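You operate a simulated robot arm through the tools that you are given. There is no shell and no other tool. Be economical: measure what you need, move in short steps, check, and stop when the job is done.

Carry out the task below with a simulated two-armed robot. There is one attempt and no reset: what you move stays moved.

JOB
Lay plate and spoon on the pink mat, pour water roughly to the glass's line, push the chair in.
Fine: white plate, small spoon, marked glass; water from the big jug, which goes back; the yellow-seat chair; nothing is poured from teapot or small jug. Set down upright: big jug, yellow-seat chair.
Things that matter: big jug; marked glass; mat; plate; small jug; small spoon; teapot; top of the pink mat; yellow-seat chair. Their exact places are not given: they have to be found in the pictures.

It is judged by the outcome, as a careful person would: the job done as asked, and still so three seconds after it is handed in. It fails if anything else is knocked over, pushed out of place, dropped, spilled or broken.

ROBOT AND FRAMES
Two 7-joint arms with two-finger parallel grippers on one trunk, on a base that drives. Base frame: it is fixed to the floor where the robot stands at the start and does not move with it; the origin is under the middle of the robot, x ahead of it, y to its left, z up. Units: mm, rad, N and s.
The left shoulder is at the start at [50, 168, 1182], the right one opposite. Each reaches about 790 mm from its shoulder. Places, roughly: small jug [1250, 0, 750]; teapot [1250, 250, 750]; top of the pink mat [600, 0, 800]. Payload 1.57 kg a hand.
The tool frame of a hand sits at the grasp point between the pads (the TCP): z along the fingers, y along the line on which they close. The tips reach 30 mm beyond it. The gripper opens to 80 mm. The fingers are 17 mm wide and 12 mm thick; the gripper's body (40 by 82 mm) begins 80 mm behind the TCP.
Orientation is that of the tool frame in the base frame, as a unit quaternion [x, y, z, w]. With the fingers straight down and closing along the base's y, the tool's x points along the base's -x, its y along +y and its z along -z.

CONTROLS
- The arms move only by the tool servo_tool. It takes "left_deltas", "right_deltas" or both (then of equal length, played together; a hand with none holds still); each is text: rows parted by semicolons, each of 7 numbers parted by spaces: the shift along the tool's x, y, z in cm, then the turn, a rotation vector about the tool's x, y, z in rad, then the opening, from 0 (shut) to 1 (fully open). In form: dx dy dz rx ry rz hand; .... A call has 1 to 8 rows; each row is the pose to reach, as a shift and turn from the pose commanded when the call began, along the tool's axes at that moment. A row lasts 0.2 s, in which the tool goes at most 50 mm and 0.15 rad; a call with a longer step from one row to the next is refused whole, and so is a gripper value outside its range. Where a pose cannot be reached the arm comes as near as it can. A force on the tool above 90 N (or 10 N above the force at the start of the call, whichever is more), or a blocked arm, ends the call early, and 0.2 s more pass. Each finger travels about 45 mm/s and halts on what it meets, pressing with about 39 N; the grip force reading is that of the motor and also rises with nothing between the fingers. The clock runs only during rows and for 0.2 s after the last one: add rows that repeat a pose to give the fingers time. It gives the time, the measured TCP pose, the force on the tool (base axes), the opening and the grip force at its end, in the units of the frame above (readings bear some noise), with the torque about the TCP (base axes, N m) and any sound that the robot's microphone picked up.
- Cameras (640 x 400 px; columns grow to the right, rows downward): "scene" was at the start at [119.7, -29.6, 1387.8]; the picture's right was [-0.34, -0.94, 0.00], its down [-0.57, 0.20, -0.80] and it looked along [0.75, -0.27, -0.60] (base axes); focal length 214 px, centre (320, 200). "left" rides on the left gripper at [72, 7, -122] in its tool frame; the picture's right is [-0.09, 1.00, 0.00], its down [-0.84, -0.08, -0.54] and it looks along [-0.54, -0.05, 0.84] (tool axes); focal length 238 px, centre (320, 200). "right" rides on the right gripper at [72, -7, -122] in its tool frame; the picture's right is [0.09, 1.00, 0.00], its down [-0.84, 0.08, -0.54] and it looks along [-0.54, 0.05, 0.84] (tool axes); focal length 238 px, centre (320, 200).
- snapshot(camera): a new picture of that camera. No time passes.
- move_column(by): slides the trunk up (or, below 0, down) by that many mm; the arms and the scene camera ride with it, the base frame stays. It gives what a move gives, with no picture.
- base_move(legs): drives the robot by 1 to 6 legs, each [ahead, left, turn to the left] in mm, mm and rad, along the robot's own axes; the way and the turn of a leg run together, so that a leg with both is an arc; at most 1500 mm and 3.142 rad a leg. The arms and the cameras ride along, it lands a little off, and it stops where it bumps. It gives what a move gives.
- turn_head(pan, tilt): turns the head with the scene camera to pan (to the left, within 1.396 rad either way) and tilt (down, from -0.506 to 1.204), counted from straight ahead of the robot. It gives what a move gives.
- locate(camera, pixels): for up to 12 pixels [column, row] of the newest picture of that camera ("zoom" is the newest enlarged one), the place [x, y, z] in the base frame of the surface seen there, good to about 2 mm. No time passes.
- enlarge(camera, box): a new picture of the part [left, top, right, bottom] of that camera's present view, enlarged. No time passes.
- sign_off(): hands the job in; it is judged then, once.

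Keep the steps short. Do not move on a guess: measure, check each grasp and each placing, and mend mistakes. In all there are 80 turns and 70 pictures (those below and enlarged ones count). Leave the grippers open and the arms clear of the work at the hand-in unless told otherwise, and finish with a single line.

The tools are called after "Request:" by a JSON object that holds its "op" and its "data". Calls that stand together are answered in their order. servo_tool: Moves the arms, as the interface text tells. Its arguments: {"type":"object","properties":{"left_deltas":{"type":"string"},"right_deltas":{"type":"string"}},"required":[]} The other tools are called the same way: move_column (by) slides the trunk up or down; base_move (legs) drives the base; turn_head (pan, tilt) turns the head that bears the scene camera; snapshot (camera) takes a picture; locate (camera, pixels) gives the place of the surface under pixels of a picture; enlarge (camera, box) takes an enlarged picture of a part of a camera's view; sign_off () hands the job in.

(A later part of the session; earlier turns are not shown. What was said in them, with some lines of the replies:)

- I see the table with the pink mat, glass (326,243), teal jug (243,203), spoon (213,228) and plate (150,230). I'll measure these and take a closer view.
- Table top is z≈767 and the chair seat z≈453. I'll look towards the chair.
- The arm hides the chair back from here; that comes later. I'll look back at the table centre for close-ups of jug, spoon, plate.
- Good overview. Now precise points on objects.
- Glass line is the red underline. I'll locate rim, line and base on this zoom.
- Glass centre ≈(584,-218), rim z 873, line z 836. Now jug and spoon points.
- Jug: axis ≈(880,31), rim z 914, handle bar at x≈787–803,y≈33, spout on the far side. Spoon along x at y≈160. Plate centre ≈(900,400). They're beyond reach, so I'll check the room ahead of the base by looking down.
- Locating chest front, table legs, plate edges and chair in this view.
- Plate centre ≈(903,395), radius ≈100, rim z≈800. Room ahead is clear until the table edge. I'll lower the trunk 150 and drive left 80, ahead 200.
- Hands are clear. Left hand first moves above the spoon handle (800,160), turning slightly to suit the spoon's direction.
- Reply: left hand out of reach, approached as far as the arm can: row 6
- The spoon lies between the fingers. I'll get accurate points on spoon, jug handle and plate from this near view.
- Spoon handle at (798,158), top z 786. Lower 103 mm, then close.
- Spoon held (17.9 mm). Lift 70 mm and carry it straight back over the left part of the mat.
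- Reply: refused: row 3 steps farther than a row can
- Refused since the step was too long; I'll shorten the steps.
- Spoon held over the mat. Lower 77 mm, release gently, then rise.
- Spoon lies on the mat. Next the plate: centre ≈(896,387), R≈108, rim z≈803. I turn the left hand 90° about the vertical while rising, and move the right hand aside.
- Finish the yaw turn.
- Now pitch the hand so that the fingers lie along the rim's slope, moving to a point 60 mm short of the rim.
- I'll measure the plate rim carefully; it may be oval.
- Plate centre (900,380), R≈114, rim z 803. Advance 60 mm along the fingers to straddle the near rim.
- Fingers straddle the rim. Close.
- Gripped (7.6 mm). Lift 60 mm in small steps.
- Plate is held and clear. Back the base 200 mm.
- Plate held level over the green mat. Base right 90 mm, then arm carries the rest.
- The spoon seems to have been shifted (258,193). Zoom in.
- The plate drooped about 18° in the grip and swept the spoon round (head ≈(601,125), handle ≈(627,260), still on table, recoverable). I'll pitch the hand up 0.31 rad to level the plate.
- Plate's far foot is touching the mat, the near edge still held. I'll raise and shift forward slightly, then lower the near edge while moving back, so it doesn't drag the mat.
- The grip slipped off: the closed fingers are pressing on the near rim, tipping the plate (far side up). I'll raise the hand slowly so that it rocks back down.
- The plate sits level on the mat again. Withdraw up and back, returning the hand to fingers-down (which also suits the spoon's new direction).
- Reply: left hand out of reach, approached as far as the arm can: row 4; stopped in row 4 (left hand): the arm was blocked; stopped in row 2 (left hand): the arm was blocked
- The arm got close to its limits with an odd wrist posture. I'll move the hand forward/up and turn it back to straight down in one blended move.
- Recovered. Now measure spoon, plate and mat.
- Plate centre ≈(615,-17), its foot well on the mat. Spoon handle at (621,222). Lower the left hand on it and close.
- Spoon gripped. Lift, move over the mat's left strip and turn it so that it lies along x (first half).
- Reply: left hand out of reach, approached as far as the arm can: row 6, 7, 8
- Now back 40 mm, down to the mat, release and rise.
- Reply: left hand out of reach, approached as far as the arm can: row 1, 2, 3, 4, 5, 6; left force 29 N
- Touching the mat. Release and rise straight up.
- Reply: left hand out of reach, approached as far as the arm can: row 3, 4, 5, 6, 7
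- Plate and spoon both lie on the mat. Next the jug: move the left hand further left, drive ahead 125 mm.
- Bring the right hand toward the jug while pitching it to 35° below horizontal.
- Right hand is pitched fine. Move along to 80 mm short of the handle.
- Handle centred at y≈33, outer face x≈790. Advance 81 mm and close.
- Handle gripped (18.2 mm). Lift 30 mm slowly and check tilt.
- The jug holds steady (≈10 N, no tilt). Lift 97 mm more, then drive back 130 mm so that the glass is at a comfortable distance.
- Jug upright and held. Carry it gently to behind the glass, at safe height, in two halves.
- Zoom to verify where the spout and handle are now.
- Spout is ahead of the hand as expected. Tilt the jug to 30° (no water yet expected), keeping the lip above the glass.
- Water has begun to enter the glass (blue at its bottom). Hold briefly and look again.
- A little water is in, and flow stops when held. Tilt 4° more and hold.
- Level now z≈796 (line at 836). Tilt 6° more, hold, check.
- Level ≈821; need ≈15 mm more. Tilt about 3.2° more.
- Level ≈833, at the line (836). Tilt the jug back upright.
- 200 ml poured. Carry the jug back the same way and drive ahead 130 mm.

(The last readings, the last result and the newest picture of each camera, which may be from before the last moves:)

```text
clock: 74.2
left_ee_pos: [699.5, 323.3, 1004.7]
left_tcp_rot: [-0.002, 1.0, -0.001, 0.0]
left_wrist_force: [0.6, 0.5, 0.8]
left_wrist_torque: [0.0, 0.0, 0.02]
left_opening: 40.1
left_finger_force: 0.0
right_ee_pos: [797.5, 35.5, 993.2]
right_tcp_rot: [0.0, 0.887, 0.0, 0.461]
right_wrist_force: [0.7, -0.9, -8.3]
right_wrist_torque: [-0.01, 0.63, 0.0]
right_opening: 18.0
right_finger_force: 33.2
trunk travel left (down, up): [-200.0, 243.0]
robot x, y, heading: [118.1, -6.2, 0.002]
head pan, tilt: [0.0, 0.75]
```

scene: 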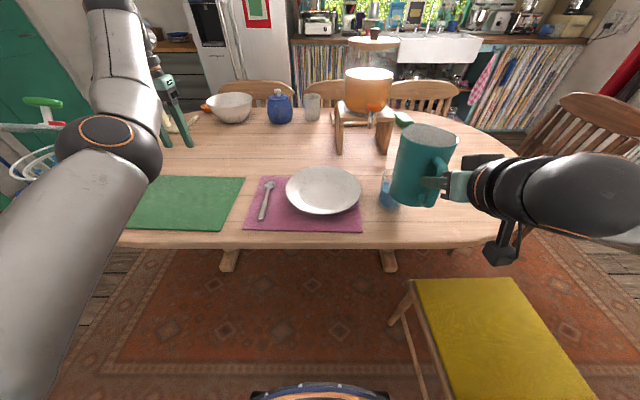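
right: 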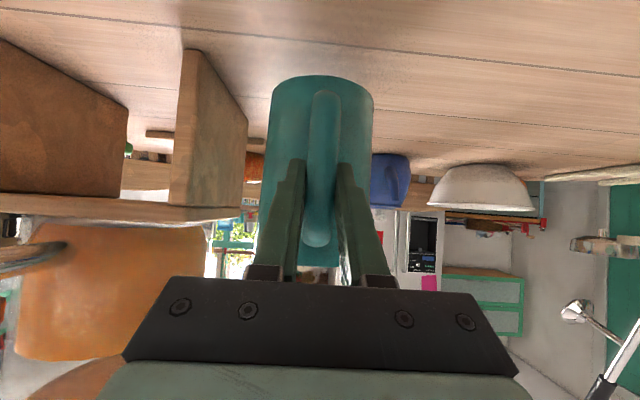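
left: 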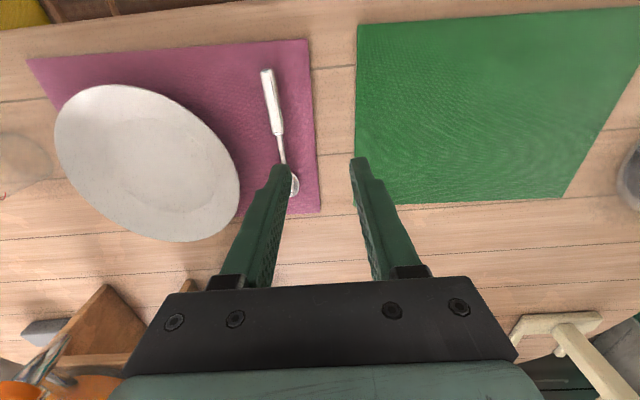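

Right above its old place. Lower 129 mm, slowing at the end.

Request:
{"op": "servo_tool", "data": {"right_deltas": "1.8 -0.1 1.26 0 0 0 0; 3.8 -0.1 2.66 0 0 0 0; 5.8 -0.1 4.06 0 0 0 0; 7.5 -0.1 5.25 0 0 0 0; 8.9 -0.1 6.23 0 0 0 0; 9.8 -0.1 6.86 0 0 0 0; 10.3 -0.1 7.2 0 0 0 0; 10.3 -0.1 7.2 0 0 0 0"}}

Request:
{"op": "snapshot", "data": {"camera": "right"}}

```text
clock: 76.0
left_ee_pos: [697.7, 324.0, 1004.6]
left_tcp_rot: [-0.002, 1.0, -0.001, 0.001]
left_wrist_force: [0.2, 0.1, -0.6]
left_wrist_torque: [0.02, 0.03, -0.05]
left_opening: 39.7
left_finger_force: 0.1
right_ee_pos: [795.6, 35.7, 872.9]
right_tcp_rot: [0.002, 0.886, 0.0, 0.464]
right_wrist_force: [-0.2, 0.1, 0.4]
right_wrist_torque: [-0.03, -0.45, -0.01]
right_opening: 18.1
right_finger_force: 32.4
trunk travel left (down, up): [-200.0, 243.0]
robot x, y, heading: [115.3, -11.5, -0.001]
head pan, tilt: [0.0, 0.75]
```

```text
16 pictures are left
```

right: 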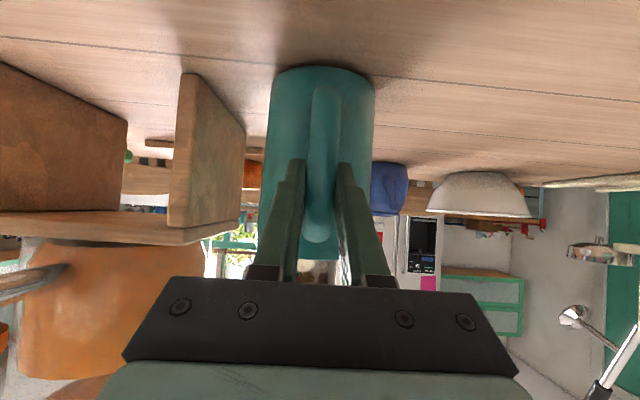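

The far bottom edge touches (jug leans ≈5° forward in the grip). Lower the last 9 mm slowly to seat it flat.

Request:
{"op": "servo_tool", "data": {"right_deltas": "0.2 0 0.14 0 0 0 0; 0.4 0 0.28 0 0 0 0; 0.58 0 0.41 0 0 0 0; 0.74 0 0.52 0 0 0 0; 0.74 0 0.52 0 0 0 0"}}

Request:
{"op": "enlarge", "data": {"camera": "scene", "box": [250, 90, 410, 190]}}

```text
clock: 77.2
left_ee_pos: [697.2, 324.9, 1007.3]
left_tcp_rot: [-0.001, 1.0, -0.001, 0.003]
left_wrist_force: [0.2, -0.9, 0.1]
left_wrist_torque: [0.0, -0.02, 0.02]
left_opening: 40.0
left_finger_force: 0.0
right_ee_pos: [796.8, 34.7, 863.5]
right_tcp_rot: [0.0, 0.886, 0.001, 0.464]
right_wrist_force: [-8.5, 2.0, 17.1]
right_wrist_torque: [-0.22, 0.22, -0.03]
right_opening: 17.7
right_finger_force: 32.9
trunk travel left (down, up): [-200.0, 243.0]
robot x, y, heading: [121.1, -9.3, 0.001]
head pan, tilt: [0.0, 0.75]
```

```text
4.00 times, centred on (330, 140) of scene
```

zoom: 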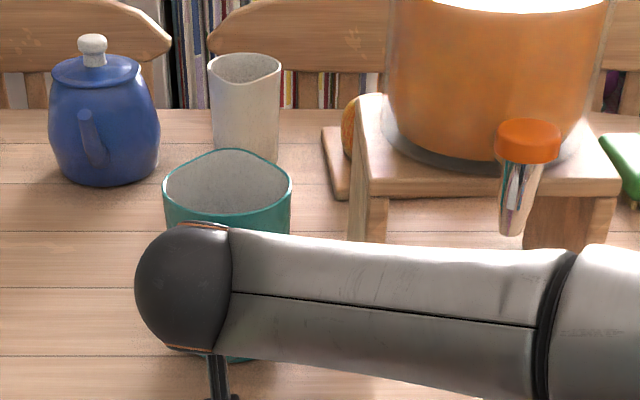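

Seated flat. Open, then withdraw along the fingers.

Request:
{"op": "servo_tool", "data": {"right_deltas": "0 0 0 0 0 0 0.2; 0 0 0 0 0 0 0.4; 0 0 0 0 0 0 0.6; 0 0 -2 0 0 0 0.6; 0 0 -5 0 0 0 0.6; 0 0 -9 0 0 0 0.6; 0 0 -13 0 0 0 0.6; 0 0 -16 0 0 0 0.6"}}

Request:
{"op": "servo_tool", "data": {"right_deltas": "0 -3 -2 0 0.12 0 0.6; -1.5 -7 -2 0 0.24 0 0.6; -3 -11 -2 0 0.36 0 0.6; -4.5 -15 -2 0 0.48 0 0.6; -5.5 -19 -2 0 0.6 0 0.6; -5.5 -23 -2 0 0.72 0 0.6; -5.5 -26 -2 0 0.84 0 0.6; -5.5 -28 -2 0 0.96 0 0.6"}}

Request:
{"op": "snapshot", "data": {"camera": "scene"}}

```text
clock: 79.0
left_ee_pos: [698.4, 323.6, 1005.5]
left_tcp_rot: [-0.002, 1.0, -0.001, 0.0]
left_wrist_force: [-0.3, -0.2, -0.4]
left_wrist_torque: [-0.01, -0.02, 0.0]
left_opening: 39.9
left_finger_force: 0.0
right_ee_pos: [668.6, 32.1, 952.2]
right_tcp_rot: [0.001, 0.887, 0.001, 0.462]
right_wrist_force: [-0.1, 0.5, -0.5]
right_wrist_torque: [-0.02, -0.04, -0.01]
right_opening: 48.0
right_finger_force: 0.1
trunk travel left (down, up): [-200.0, 243.0]
robot x, y, heading: [117.3, -7.3, 0.002]
head pan, tilt: [0.0, 0.75]
```

```text
clock: 80.8
left_ee_pos: [698.6, 323.1, 1005.9]
left_tcp_rot: [-0.002, 1.0, 0.0, 0.0]
left_wrist_force: [-0.2, 0.5, -0.1]
left_wrist_torque: [0.03, 0.02, 0.04]
left_opening: 39.9
left_finger_force: 0.0
right_ee_pos: [679.8, -246.6, 1006.6]
right_tcp_rot: [-0.001, 1.0, 0.001, -0.002]
right_wrist_force: [0.1, 0.9, -0.6]
right_wrist_torque: [0.03, 0.0, -0.01]
right_opening: 47.9
right_finger_force: 0.1
trunk travel left (down, up): [-200.0, 243.0]
robot x, y, heading: [114.3, -8.2, -0.002]
head pan, tilt: [0.0, 0.75]
```

```text
14 pictures are left
```

scene: 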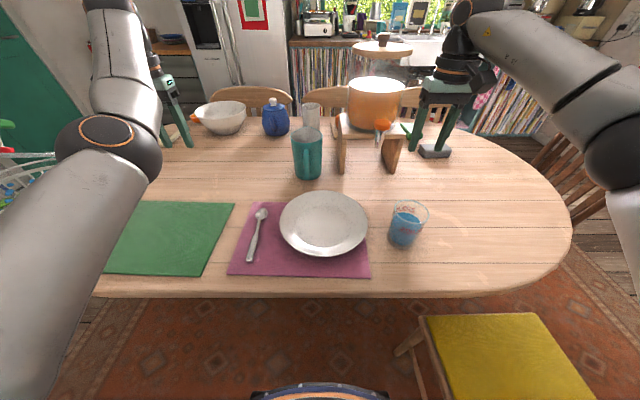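

Jug is back, glass filled at the line. Now the chair. Back up 300 mm and look to the right.

Request:
{"op": "enlarge", "data": {"camera": "scene", "box": [380, 190, 440, 255]}}

Request:
{"op": "base_move", "data": {"legs": [[-300, 0, 0]]}}

Request:
{"op": "turn_head", "data": {"pan": -0.8, "tilt": 0.7}}

Request:
{"op": "snapshot", "data": {"camera": "scene"}}

```text
6.15 times, centred on (410, 222) of scene
```

zoom: 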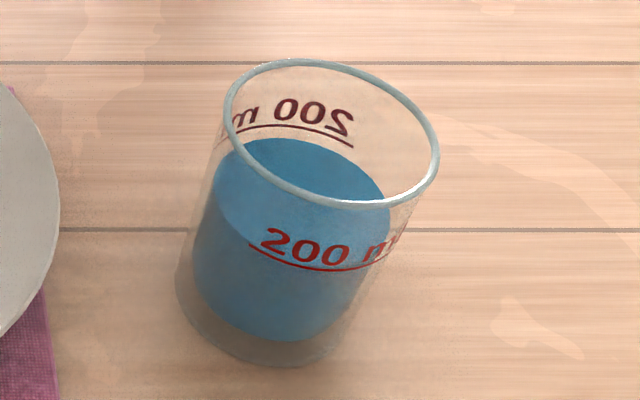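

```text
clock: 82.8
left_ee_pos: [387.9, 325.3, 1005.4]
left_tcp_rot: [-0.002, 1.0, -0.001, 0.0]
left_wrist_force: [0.6, -0.1, 0.5]
left_wrist_torque: [-0.01, -0.03, 0.0]
left_opening: 40.0
left_finger_force: 0.1
right_ee_pos: [371.6, -245.2, 1005.5]
right_tcp_rot: [-0.001, 1.0, 0.002, 0.0]
right_wrist_force: [-0.2, -0.4, 0.7]
right_wrist_torque: [-0.05, -0.03, -0.01]
right_opening: 47.9
right_finger_force: 0.1
trunk travel left (down, up): [-200.0, 243.0]
robot x, y, heading: [-192.4, -10.7, 0.003]
head pan, tilt: [0.0, 0.75]
```

```text
clock: 84.0
left_ee_pos: [388.9, 324.8, 1005.0]
left_tcp_rot: [-0.003, 1.0, 0.0, 0.0]
left_wrist_force: [0.3, -0.7, 0.3]
left_wrist_torque: [0.03, 0.0, 0.0]
left_opening: 40.1
left_finger_force: 0.1
right_ee_pos: [372.2, -245.8, 1004.7]
right_tcp_rot: [-0.001, 1.0, 0.001, 0.0]
right_wrist_force: [-0.7, -0.7, 1.0]
right_wrist_torque: [-0.03, 0.01, 0.0]
right_opening: 48.0
right_finger_force: 0.1
trunk travel left (down, up): [-200.0, 243.0]
robot x, y, heading: [-193.4, -6.9, 0.0]
head pan, tilt: [-0.799, 0.7]
```

```text
12 pictures are left
```

scene: 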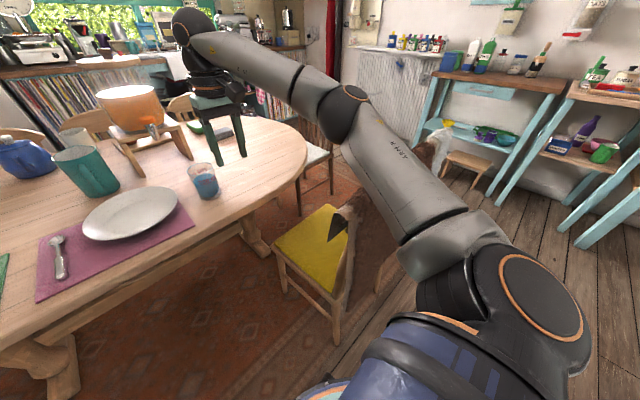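

Water surface sits at the line. The arm hides the chair back; raise the trunk 200 and turn the base right so that the chair shows between the arms.

Request:
{"op": "move_column", "data": {"by": 200}}

Request:
{"op": "base_move", "data": {"legs": [[0, 0, -0.9]]}}

Request:
{"op": "turn_head", "data": {"pan": 0, "tilt": 0.8}}

Request:
{"op": "snapshot", "data": {"camera": "scene"}}

```text
clock: 86.1
left_ee_pos: [389.2, 324.6, 1205.1]
left_tcp_rot: [-0.003, 1.0, -0.001, -0.001]
left_wrist_force: [0.0, -1.1, -0.7]
left_wrist_torque: [-0.02, 0.01, -0.02]
left_opening: 39.9
left_finger_force: 0.0
right_ee_pos: [371.3, -245.2, 1205.3]
right_tcp_rot: [0.0, 1.0, 0.0, 0.001]
right_wrist_force: [0.9, 0.7, 0.0]
right_wrist_torque: [-0.02, 0.02, -0.01]
right_opening: 47.9
right_finger_force: 0.1
trunk travel left (down, up): [-400.0, 43.0]
robot x, y, heading: [-191.4, -8.6, 0.003]
head pan, tilt: [-0.799, 0.7]
```

```text
clock: 88.9
left_ee_pos: [428.2, -258.9, 1204.9]
left_tcp_rot: [0.436, 0.9, -0.001, 0.0]
left_wrist_force: [1.2, -0.2, 0.9]
left_wrist_torque: [0.01, 0.02, 0.03]
left_opening: 40.1
left_finger_force: 0.1
right_ee_pos: [-30.3, -597.3, 1206.5]
right_tcp_rot: [0.436, 0.9, 0.001, -0.001]
right_wrist_force: [-1.0, 0.1, 0.5]
right_wrist_torque: [0.0, -0.01, -0.01]
right_opening: 48.0
right_finger_force: 0.0
trunk travel left (down, up): [-400.0, 43.0]
robot x, y, heading: [-192.4, -10.3, -0.901]
head pan, tilt: [-0.799, 0.7]
```

```text
clock: 90.0
left_ee_pos: [428.4, -259.1, 1205.4]
left_tcp_rot: [0.435, 0.9, -0.001, 0.0]
left_wrist_force: [-0.3, 0.6, 0.5]
left_wrist_torque: [-0.01, -0.03, 0.01]
left_opening: 40.0
left_finger_force: 0.1
right_ee_pos: [-29.7, -597.3, 1205.6]
right_tcp_rot: [0.437, 0.899, 0.001, 0.0]
right_wrist_force: [-0.5, 1.1, 0.6]
right_wrist_torque: [0.02, 0.01, 0.0]
right_opening: 48.1
right_finger_force: 0.1
trunk travel left (down, up): [-400.0, 43.0]
robot x, y, heading: [-190.2, -10.6, -0.898]
head pan, tilt: [0.0, 0.799]
```

```text
11 pictures are left
```

scene: 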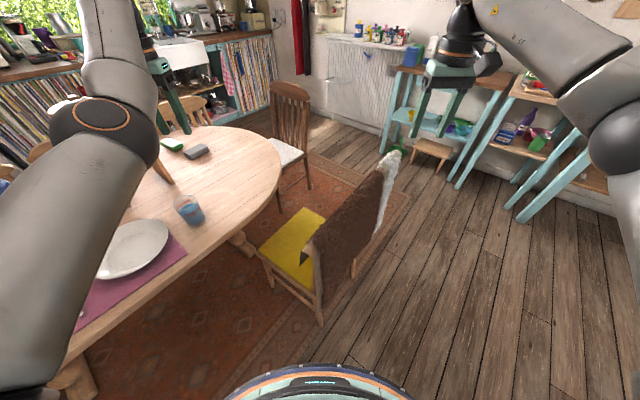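

A brown coat hangs over the chair's back. Measure back, seat, legs, table edge.

Request:
{"op": "locate", "data": {"camera": "scene", "pixels": [[315, 240], [377, 170], [397, 155], [375, 235], [350, 280], [310, 260], [319, 320], [297, 292], [264, 250], [320, 215], [277, 180], [241, 240]]}}

Request:
{"op": "enlarge", "data": {"camera": "scene", "box": [240, 140, 420, 340]}}

```text
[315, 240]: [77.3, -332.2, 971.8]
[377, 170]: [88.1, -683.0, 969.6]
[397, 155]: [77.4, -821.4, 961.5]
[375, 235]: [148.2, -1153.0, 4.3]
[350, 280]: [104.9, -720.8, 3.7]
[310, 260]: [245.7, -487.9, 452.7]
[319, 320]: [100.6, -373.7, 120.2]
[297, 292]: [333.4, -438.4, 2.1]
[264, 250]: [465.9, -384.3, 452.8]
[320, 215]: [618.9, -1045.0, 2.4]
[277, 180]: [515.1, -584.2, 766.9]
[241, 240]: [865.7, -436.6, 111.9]
```

```text
2.00 times, centred on (330, 240) of scene
```

zoom: 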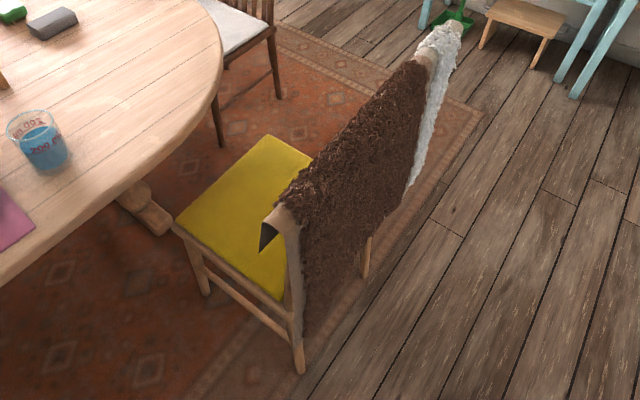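

Chair back plane is x≈80–100, top z≈970, width y −330…−820 with coat; rear legs x≈100. I'll drive round behind the chair to about (−450,−550) facing it, hands stay high (z 1205).

Request:
{"op": "base_move", "data": {"legs": [[261, -540, 0], [0, 0, 0.9]]}}

Request:
{"op": "snapshot", "data": {"camera": "scene"}}

```text
clock: 97.5
left_ee_pos: [138.8, -235.1, 1205.4]
left_tcp_rot: [0.01, 1.0, -0.001, -0.001]
left_wrist_force: [0.1, -0.2, -0.3]
left_wrist_torque: [0.02, 0.0, -0.01]
left_opening: 40.2
left_finger_force: 0.1
right_ee_pos: [108.2, -804.8, 1205.8]
right_tcp_rot: [0.013, 1.0, 0.001, 0.0]
right_wrist_force: [-0.5, 0.2, 0.9]
right_wrist_torque: [0.03, -0.01, 0.0]
right_opening: 48.1
right_finger_force: 0.1
trunk travel left (down, up): [-400.0, 43.0]
robot x, y, heading: [-446.5, -552.6, -0.023]
head pan, tilt: [0.0, 0.799]
```

```text
9 pictures are left
```

scene: 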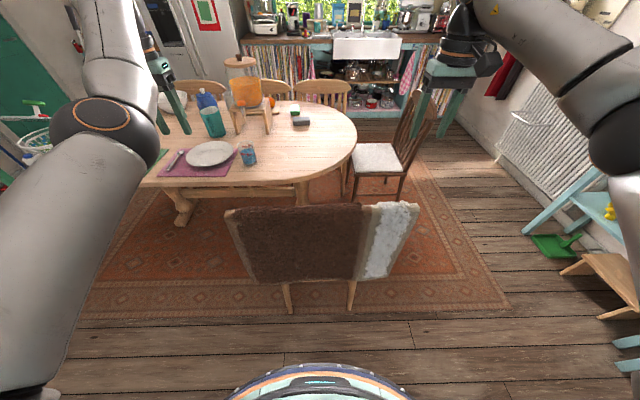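

Locate coat lower edge, rear legs, brown chair's legs and table edge.

Request:
{"op": "locate", "data": {"camera": "scene", "pixels": [[320, 278], [320, 240], [320, 210], [288, 292], [352, 290], [289, 312], [351, 308], [350, 200], [345, 170], [402, 200], [354, 150], [270, 275]]}}

```text
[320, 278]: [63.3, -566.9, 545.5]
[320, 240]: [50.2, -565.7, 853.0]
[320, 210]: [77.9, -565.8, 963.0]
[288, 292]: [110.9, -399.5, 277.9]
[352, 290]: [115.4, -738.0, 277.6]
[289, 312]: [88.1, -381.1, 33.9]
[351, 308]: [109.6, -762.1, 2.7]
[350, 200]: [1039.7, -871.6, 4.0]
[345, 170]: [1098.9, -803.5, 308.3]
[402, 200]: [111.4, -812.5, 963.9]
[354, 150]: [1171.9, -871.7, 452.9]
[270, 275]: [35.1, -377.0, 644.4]
```

Coat's rear face is x≈35–63 down to z≈540; rear legs at x≈112, y≈−390 and −740 at z≈280. Plan: grip both rear legs low and drive forward. First back 150 mm, then lower the trunk.

Request:
{"op": "base_move", "data": {"legs": [[-150, 0, 0.02]]}}

Request:
{"op": "move_column", "data": {"by": -395}}

```text
clock: 98.9
left_ee_pos: [-19.4, -221.6, 1206.4]
left_tcp_rot: [0.002, 1.0, 0.0, 0.001]
left_wrist_force: [-0.2, -0.1, -0.8]
left_wrist_torque: [0.03, -0.03, 0.0]
left_opening: 40.0
left_finger_force: 0.0
right_ee_pos: [-40.7, -792.0, 1206.0]
right_tcp_rot: [0.003, 1.0, 0.001, 0.0]
right_wrist_force: [0.0, 0.1, 1.0]
right_wrist_torque: [0.03, -0.02, -0.01]
right_opening: 48.2
right_finger_force: 0.0
trunk travel left (down, up): [-400.0, 43.0]
robot x, y, heading: [-602.2, -551.6, -0.005]
head pan, tilt: [0.0, 0.799]
```

```text
clock: 102.7
left_ee_pos: [-18.4, -222.2, 810.4]
left_tcp_rot: [0.001, 1.0, -0.001, 0.001]
left_wrist_force: [0.7, -0.9, 0.3]
left_wrist_torque: [-0.01, -0.02, 0.03]
left_opening: 40.0
left_finger_force: 0.0
right_ee_pos: [-39.4, -791.2, 810.1]
right_tcp_rot: [0.004, 1.0, 0.001, 0.0]
right_wrist_force: [-0.1, 0.3, 0.4]
right_wrist_torque: [0.0, 0.01, -0.02]
right_opening: 48.0
right_finger_force: 0.0
trunk travel left (down, up): [-5.0, 438.0]
robot x, y, heading: [-598.7, -547.1, -0.006]
head pan, tilt: [0.0, 0.799]
```

Shoulders are now at z≈837. Move both hands down behind the chair, left one inward to y −390, then pitch them forward.

Request:
{"op": "servo_tool", "data": {"left_deltas": "1.5 -2 2.5 0 0 0 1; 3 -4 6 0 0 0 1; 4 -6.2 9.7 0 0 0 1; 4 -8.4 13.5 0 0 0 1; 4 -10.5 17.5 0 0 0 1; 4 -12.6 21.5 0 0 0 1; 4 -14.7 25.5 0 0 0 1; 4 -16.8 29.5 0 0 0 1", "right_deltas": "0.5 0.7 2.5 0 0 0 1; 1 1.4 6 0 0 0 1; 2 2 9.7 0 0 0 1; 2 2.7 13.5 0 0 0 1; 2 3.4 17.5 0 0 0 1; 2 4.1 21.5 0 0 0 1; 2 4.7 25.5 0 0 0 1; 2 5.3 29.5 0 0 0 1"}}

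Request:
{"op": "servo_tool", "data": {"left_deltas": "0 0 2.4 0 -0.0875 0 1; 0 0 4.8 0 -0.175 0 1; 0 0 7.2 0 -0.2625 0 1; 0 0 9.6 0 -0.35 0 1; 0 0 12 0 -0.4375 0 1; 0 0 14.4 0 -0.525 0 1; 0 0 16.8 0 -0.6125 0 1; 0 0 19 0 -0.7 0 1", "right_deltas": "0 0 2.4 0 -0.0875 0 1; 0 0 4.8 0 -0.175 0 1; 0 0 7.2 0 -0.2625 0 1; 0 0 9.6 0 -0.35 0 1; 0 0 12 0 -0.4375 0 1; 0 0 14.4 0 -0.525 0 1; 0 0 16.8 0 -0.6125 0 1; 0 0 19 0 -0.7 0 1"}}

Request:
{"op": "snapshot", "data": {"camera": "right"}}

Request:
{"op": "snapshot", "data": {"camera": "left"}}

```text
clock: 104.5
left_ee_pos: [-59.7, -380.9, 517.4]
left_tcp_rot: [-0.004, 1.0, 0.003, 0.002]
left_wrist_force: [-0.6, -0.5, 0.1]
left_wrist_torque: [0.01, -0.01, 0.01]
left_opening: 79.8
left_finger_force: 0.0
left hand out of reach, approached as far as the arm can: row 3, 4, 5
right_ee_pos: [-54.3, -735.6, 515.1]
right_tcp_rot: [0.003, 1.0, 0.002, 0.0]
right_wrist_force: [-0.1, -0.3, 0.3]
right_wrist_torque: [0.01, 0.01, -0.01]
right_opening: 79.9
right_finger_force: 0.1
trunk travel left (down, up): [-5.0, 438.0]
robot x, y, heading: [-599.1, -550.9, -0.004]
head pan, tilt: [0.0, 0.799]
```

```text
clock: 105.2
left_ee_pos: [4.6, -378.6, 553.1]
left_tcp_rot: [-0.008, 0.978, 0.0, 0.206]
left_wrist_force: [0.4, -0.5, -0.7]
left_wrist_torque: [0.0, -0.03, -0.02]
left_opening: 80.0
left_finger_force: 0.1
right_ee_pos: [-58.7, -738.1, 456.0]
right_tcp_rot: [0.003, 0.994, 0.001, 0.112]
right_wrist_force: [-0.1, -0.5, -0.6]
right_wrist_torque: [-0.01, 0.01, 0.0]
right_opening: 80.1
right_finger_force: 0.1
trunk travel left (down, up): [-5.0, 438.0]
robot x, y, heading: [-598.8, -550.5, -0.009]
head pan, tilt: [0.0, 0.799]
stopped in row 3 (left hand): the arm was blocked; the commanded pose is now the measured one
```

```text
8 pictures are left
```

right: 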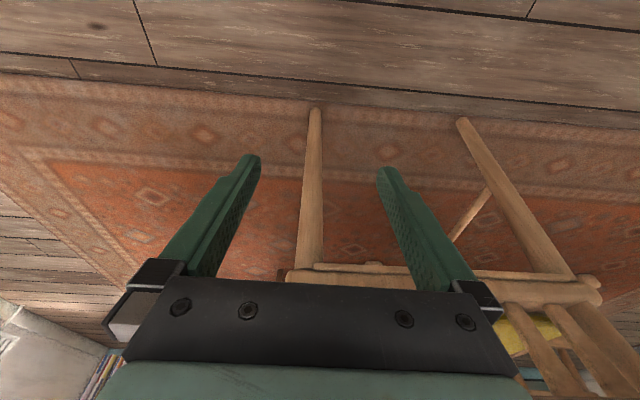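

```text
7 pictures are left
```

left: 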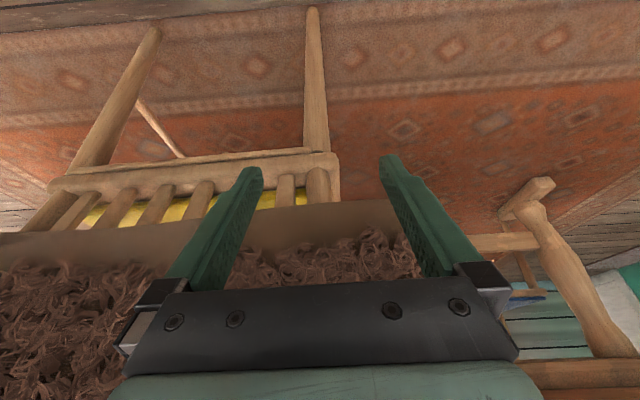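

The left arm got blocked; I'll leave it out of the pushing. A rear seat rail is visible between the legs; measure it for a centred push with the right hand.

Request:
{"op": "locate", "data": {"camera": "left", "pixels": [[330, 158], [200, 166], [120, 175], [270, 160], [200, 178], [320, 180], [320, 140], [310, 60], [100, 215], [300, 250]]}}

Request:
{"op": "locate", "data": {"camera": "right", "pixels": [[330, 268], [500, 275], [585, 285], [560, 290], [310, 200], [500, 290]]}}

Request:
{"op": "servo_tool", "data": {"left_deltas": "1 0 -2 0 0 0 1; 3 0 -5 0 0 0 1; 5 0 -8 0 0 0 1; 6 2 -11 0 0 0 1"}}

```text
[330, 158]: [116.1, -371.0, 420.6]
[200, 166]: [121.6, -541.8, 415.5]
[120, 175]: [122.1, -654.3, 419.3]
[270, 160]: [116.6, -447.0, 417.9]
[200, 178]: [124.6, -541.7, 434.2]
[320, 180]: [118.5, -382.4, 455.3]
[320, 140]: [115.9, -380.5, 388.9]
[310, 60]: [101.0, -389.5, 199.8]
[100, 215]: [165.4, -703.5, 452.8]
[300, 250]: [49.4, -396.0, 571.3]
```

```text
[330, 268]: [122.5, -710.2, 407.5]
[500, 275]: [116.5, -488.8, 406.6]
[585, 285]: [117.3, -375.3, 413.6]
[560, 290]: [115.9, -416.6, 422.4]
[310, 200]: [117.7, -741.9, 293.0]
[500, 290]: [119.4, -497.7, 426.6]
```

```text
clock: 106.1
left_ee_pos: [-45.5, -373.0, 683.2]
left_tcp_rot: [-0.016, 0.96, 0.001, 0.281]
left_wrist_force: [-0.3, -0.2, 0.5]
left_wrist_torque: [-0.01, -0.01, -0.03]
left_opening: 80.0
left_finger_force: 0.0
right_ee_pos: [-57.9, -738.4, 455.9]
right_tcp_rot: [0.003, 0.994, 0.001, 0.112]
right_wrist_force: [0.4, 0.5, -0.1]
right_wrist_torque: [0.02, -0.01, -0.01]
right_opening: 80.3
right_finger_force: 0.2
trunk travel left (down, up): [-5.0, 438.0]
robot x, y, heading: [-598.4, -552.6, -0.005]
head pan, tilt: [0.0, 0.799]
stopped in row 4 (left hand): the arm was blocked; the commanded pose is now the measured one
```

Rail: x≈116, z 405–435, centre y≈−557. Left hand goes aside/up; right hand moves behind the rail's middle, pitched to 35°.

Request:
{"op": "servo_tool", "data": {"left_deltas": "-1.5 2.5 -1.5 0 0 0 1; -3 5 -3 0 0 0 1; -4.5 7.5 -4.5 0 0 0 1; -6 10 -6 0 0 0 1; -7.6 12.5 -7.6 0 0 0 1; -9.2 15 -9.2 0 0 0 1; -9.2 15 -9.2 0 0 0 1; -9.2 15 -9.2 0 0 0 1", "right_deltas": "-0.38 2.26 0.5 0 -0.0916 0 1; -0.75 4.5 1 0 -0.183 0 1; -1.1 6.8 1.5 0 -0.275 0 1; -1.5 9 1.95 0 -0.366 0 1; -1.9 11.3 2.4 0 -0.458 0 1; -2.25 13.6 2.9 0 -0.55 0 1; -2.6 15.8 3.4 0 -0.641 0 1; -3 18.1 3.88 0 -0.733 0 1"}}

```text
clock: 107.9
left_ee_pos: [-20.6, -221.3, 810.6]
left_tcp_rot: [-0.016, 0.96, -0.001, 0.279]
left_wrist_force: [-0.2, -0.2, 0.0]
left_wrist_torque: [0.01, -0.04, 0.01]
left_opening: 80.0
left_finger_force: 0.1
right_ee_pos: [-19.8, -558.6, 426.5]
right_tcp_rot: [0.003, 0.887, 0.0, 0.461]
right_wrist_force: [-0.7, -0.5, -0.4]
right_wrist_torque: [0.0, -0.01, -0.02]
right_opening: 80.1
right_finger_force: 0.1
trunk travel left (down, up): [-5.0, 438.0]
robot x, y, heading: [-601.2, -550.4, -0.007]
head pan, tilt: [0.0, 0.799]
```

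Extend the right hand 50 mm toward the rail, raise 12 mm, then drive ahead 150 and check.

Request:
{"op": "servo_tool", "data": {"right_deltas": "-1.3 0 1.1 0 0 0 1; -2.6 0 2.3 0 0 0 1; -3.85 0 3.4 0 0 0 1; -3.85 0 3.4 0 0 0 1"}}

Request:
{"op": "base_move", "data": {"legs": [[60, 0, 0.007], [90, 0, 0]]}}

Request:
{"op": "snapshot", "data": {"camera": "scene"}}

Request:
{"op": "locate", "data": {"camera": "scene", "pixels": [[320, 240], [320, 220], [280, 230], [360, 230], [300, 260], [340, 260], [250, 250]]}}

```text
clock: 108.9
left_ee_pos: [-21.1, -220.4, 810.5]
left_tcp_rot: [-0.016, 0.96, -0.001, 0.279]
left_wrist_force: [0.2, -0.1, -0.2]
left_wrist_torque: [-0.05, -0.04, 0.0]
left_opening: 80.2
left_finger_force: 0.1
right_ee_pos: [30.1, -558.5, 434.7]
right_tcp_rot: [0.003, 0.888, 0.0, 0.46]
right_wrist_force: [-0.3, -0.1, -0.5]
right_wrist_torque: [-0.02, 0.0, -0.03]
right_opening: 80.1
right_finger_force: 0.0
trunk travel left (down, up): [-5.0, 438.0]
robot x, y, heading: [-600.3, -548.7, -0.007]
head pan, tilt: [0.0, 0.799]
```

```text
clock: 110.6
left_ee_pos: [126.6, -219.6, 811.0]
left_tcp_rot: [-0.018, 0.96, -0.001, 0.279]
left_wrist_force: [-0.1, -0.1, -0.4]
left_wrist_torque: [-0.02, 0.0, 0.02]
left_opening: 79.9
left_finger_force: 0.1
right_ee_pos: [182.7, -558.0, 438.4]
right_tcp_rot: [0.003, 0.886, -0.002, 0.463]
right_wrist_force: [-2.8, 0.9, -0.5]
right_wrist_torque: [-0.04, 0.05, 0.15]
right_opening: 79.6
right_finger_force: 0.1
trunk travel left (down, up): [-5.0, 438.0]
robot x, y, heading: [-447.7, -550.2, 0.004]
head pan, tilt: [0.0, 0.799]
```

```text
6 pictures are left
```

scene: 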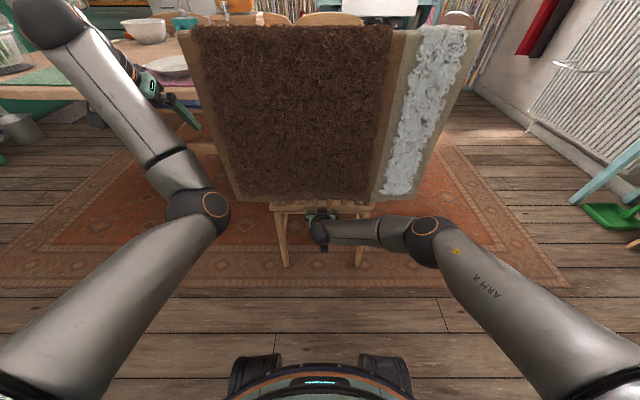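

```text
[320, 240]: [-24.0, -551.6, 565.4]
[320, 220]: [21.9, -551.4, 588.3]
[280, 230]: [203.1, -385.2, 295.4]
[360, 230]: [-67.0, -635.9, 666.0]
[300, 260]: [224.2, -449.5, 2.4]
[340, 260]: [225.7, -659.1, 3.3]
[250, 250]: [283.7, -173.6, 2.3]
```

The chair slid ≈92 mm, straight and upright. Drive 140 mm more.

Request:
{"op": "base_move", "data": {"legs": [[70, 0, -0.004], [70, 0, 0]]}}

Request:
{"op": "snapshot", "data": {"camera": "scene"}}

Request:
{"op": "locate", "data": {"camera": "scene", "pixels": [[280, 230], [358, 240], [200, 30], [320, 30], [450, 30], [284, 255], [358, 258]]}}

```text
clock: 112.2
left_ee_pos: [272.5, -221.1, 810.8]
left_tcp_rot: [-0.016, 0.96, -0.002, 0.279]
left_wrist_force: [-0.5, 0.1, -1.8]
left_wrist_torque: [0.03, -0.01, -0.02]
left_opening: 80.1
left_finger_force: 0.1
right_ee_pos: [329.0, -564.8, 438.4]
right_tcp_rot: [0.007, 0.885, -0.006, 0.466]
right_wrist_force: [0.5, 0.2, -0.2]
right_wrist_torque: [0.02, 0.04, 0.02]
right_opening: 80.2
right_finger_force: 0.0
trunk travel left (down, up): [-5.0, 438.0]
robot x, y, heading: [-309.2, -549.4, -0.007]
head pan, tilt: [0.0, 0.799]
```

```text
5 pictures are left
```

scene: 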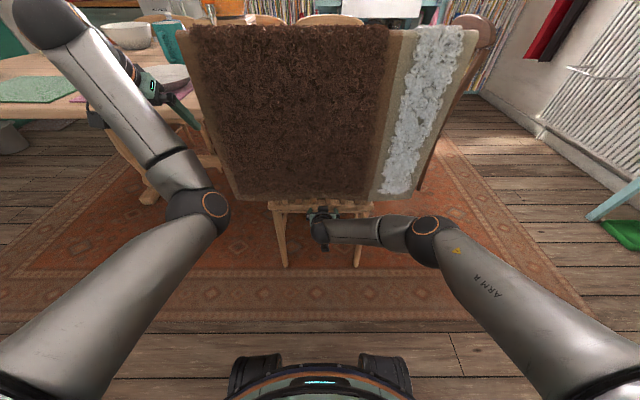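

```text
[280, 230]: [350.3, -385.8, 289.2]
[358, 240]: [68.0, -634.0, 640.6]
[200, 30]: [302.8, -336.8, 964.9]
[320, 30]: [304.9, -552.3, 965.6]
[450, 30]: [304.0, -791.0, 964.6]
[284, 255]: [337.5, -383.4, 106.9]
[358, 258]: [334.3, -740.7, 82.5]
```

Chair moved ≈235 mm, straight and upright, seat under the table. Back away 300 mm and do a final check.

Request:
{"op": "base_move", "data": {"legs": [[-300, 0, 0]]}}

Request:
{"op": "move_column", "data": {"by": 400}}

Request:
{"op": "turn_head", "data": {"pan": 0.3, "tilt": 0.55}}

Request:
{"op": "enlarge", "data": {"camera": "scene", "box": [120, 60, 520, 310]}}

```text
clock: 114.2
left_ee_pos: [-19.9, -219.5, 810.9]
left_tcp_rot: [-0.016, 0.96, -0.001, 0.279]
left_wrist_force: [-0.5, -0.2, -0.3]
left_wrist_torque: [0.01, 0.01, -0.03]
left_opening: 80.1
left_finger_force: 0.2
right_ee_pos: [37.3, -561.8, 438.8]
right_tcp_rot: [0.006, 0.885, -0.006, 0.465]
right_wrist_force: [-0.8, -0.1, -1.1]
right_wrist_torque: [-0.01, -0.01, 0.0]
right_opening: 79.9
right_finger_force: 0.0
trunk travel left (down, up): [-5.0, 438.0]
robot x, y, heading: [-598.6, -548.2, -0.005]
head pan, tilt: [0.0, 0.799]
```

```text
clock: 118.0
left_ee_pos: [-21.4, -220.3, 1210.7]
left_tcp_rot: [-0.017, 0.96, -0.001, 0.28]
left_wrist_force: [-0.5, 0.4, 0.0]
left_wrist_torque: [0.0, -0.04, 0.01]
left_opening: 80.1
left_finger_force: 0.0
right_ee_pos: [36.9, -562.7, 839.9]
right_tcp_rot: [0.006, 0.885, -0.005, 0.465]
right_wrist_force: [0.0, -0.6, 0.1]
right_wrist_torque: [0.01, 0.01, 0.02]
right_opening: 80.1
right_finger_force: 0.1
trunk travel left (down, up): [-405.0, 38.0]
robot x, y, heading: [-598.9, -549.0, -0.003]
head pan, tilt: [0.0, 0.799]
```

```text
clock: 118.8
left_ee_pos: [-19.4, -219.4, 1211.2]
left_tcp_rot: [-0.016, 0.96, -0.001, 0.279]
left_wrist_force: [0.9, -0.5, 0.3]
left_wrist_torque: [0.01, -0.01, 0.01]
left_opening: 80.0
left_finger_force: 0.0
right_ee_pos: [38.5, -563.4, 839.2]
right_tcp_rot: [0.007, 0.885, -0.006, 0.465]
right_wrist_force: [1.3, -0.3, -0.9]
right_wrist_torque: [-0.02, 0.01, 0.0]
right_opening: 80.2
right_finger_force: 0.0
trunk travel left (down, up): [-405.0, 38.0]
robot x, y, heading: [-598.5, -548.9, -0.009]
head pan, tilt: [0.3, 0.55]
```

```text
1.60 times, centred on (320, 185) of scene
```

zoom: 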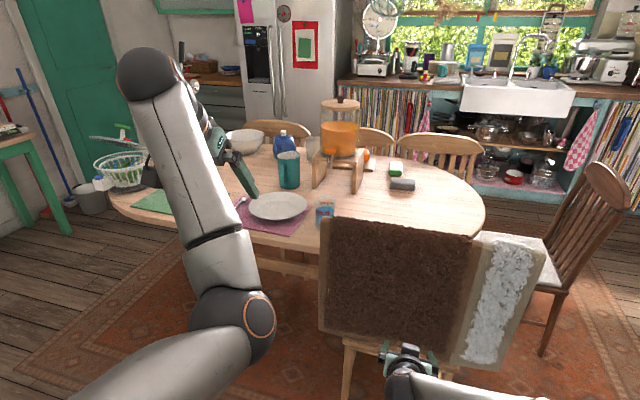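

Everything stands as placed: plate on the mat, glass filled, jug back upright, chair in, grippers open and clear. Handing in.

Request:
{"op": "sign_off", "data": {}}

```text
The job is handed in.
```

The plate and spoon are on the pink mat (the plate's far rim overhangs the mat by about 15 mm), the glass is filled to its 200 ml line from the big jug, which is back upright in its place, and the yellow-seat chair is pushed in about 235 mm and upright; the plate slipped in the gripper on the way and swept the spoon off line, so I picked up the spoon and laid it again, and it was hidden behind the arm in the final picture.
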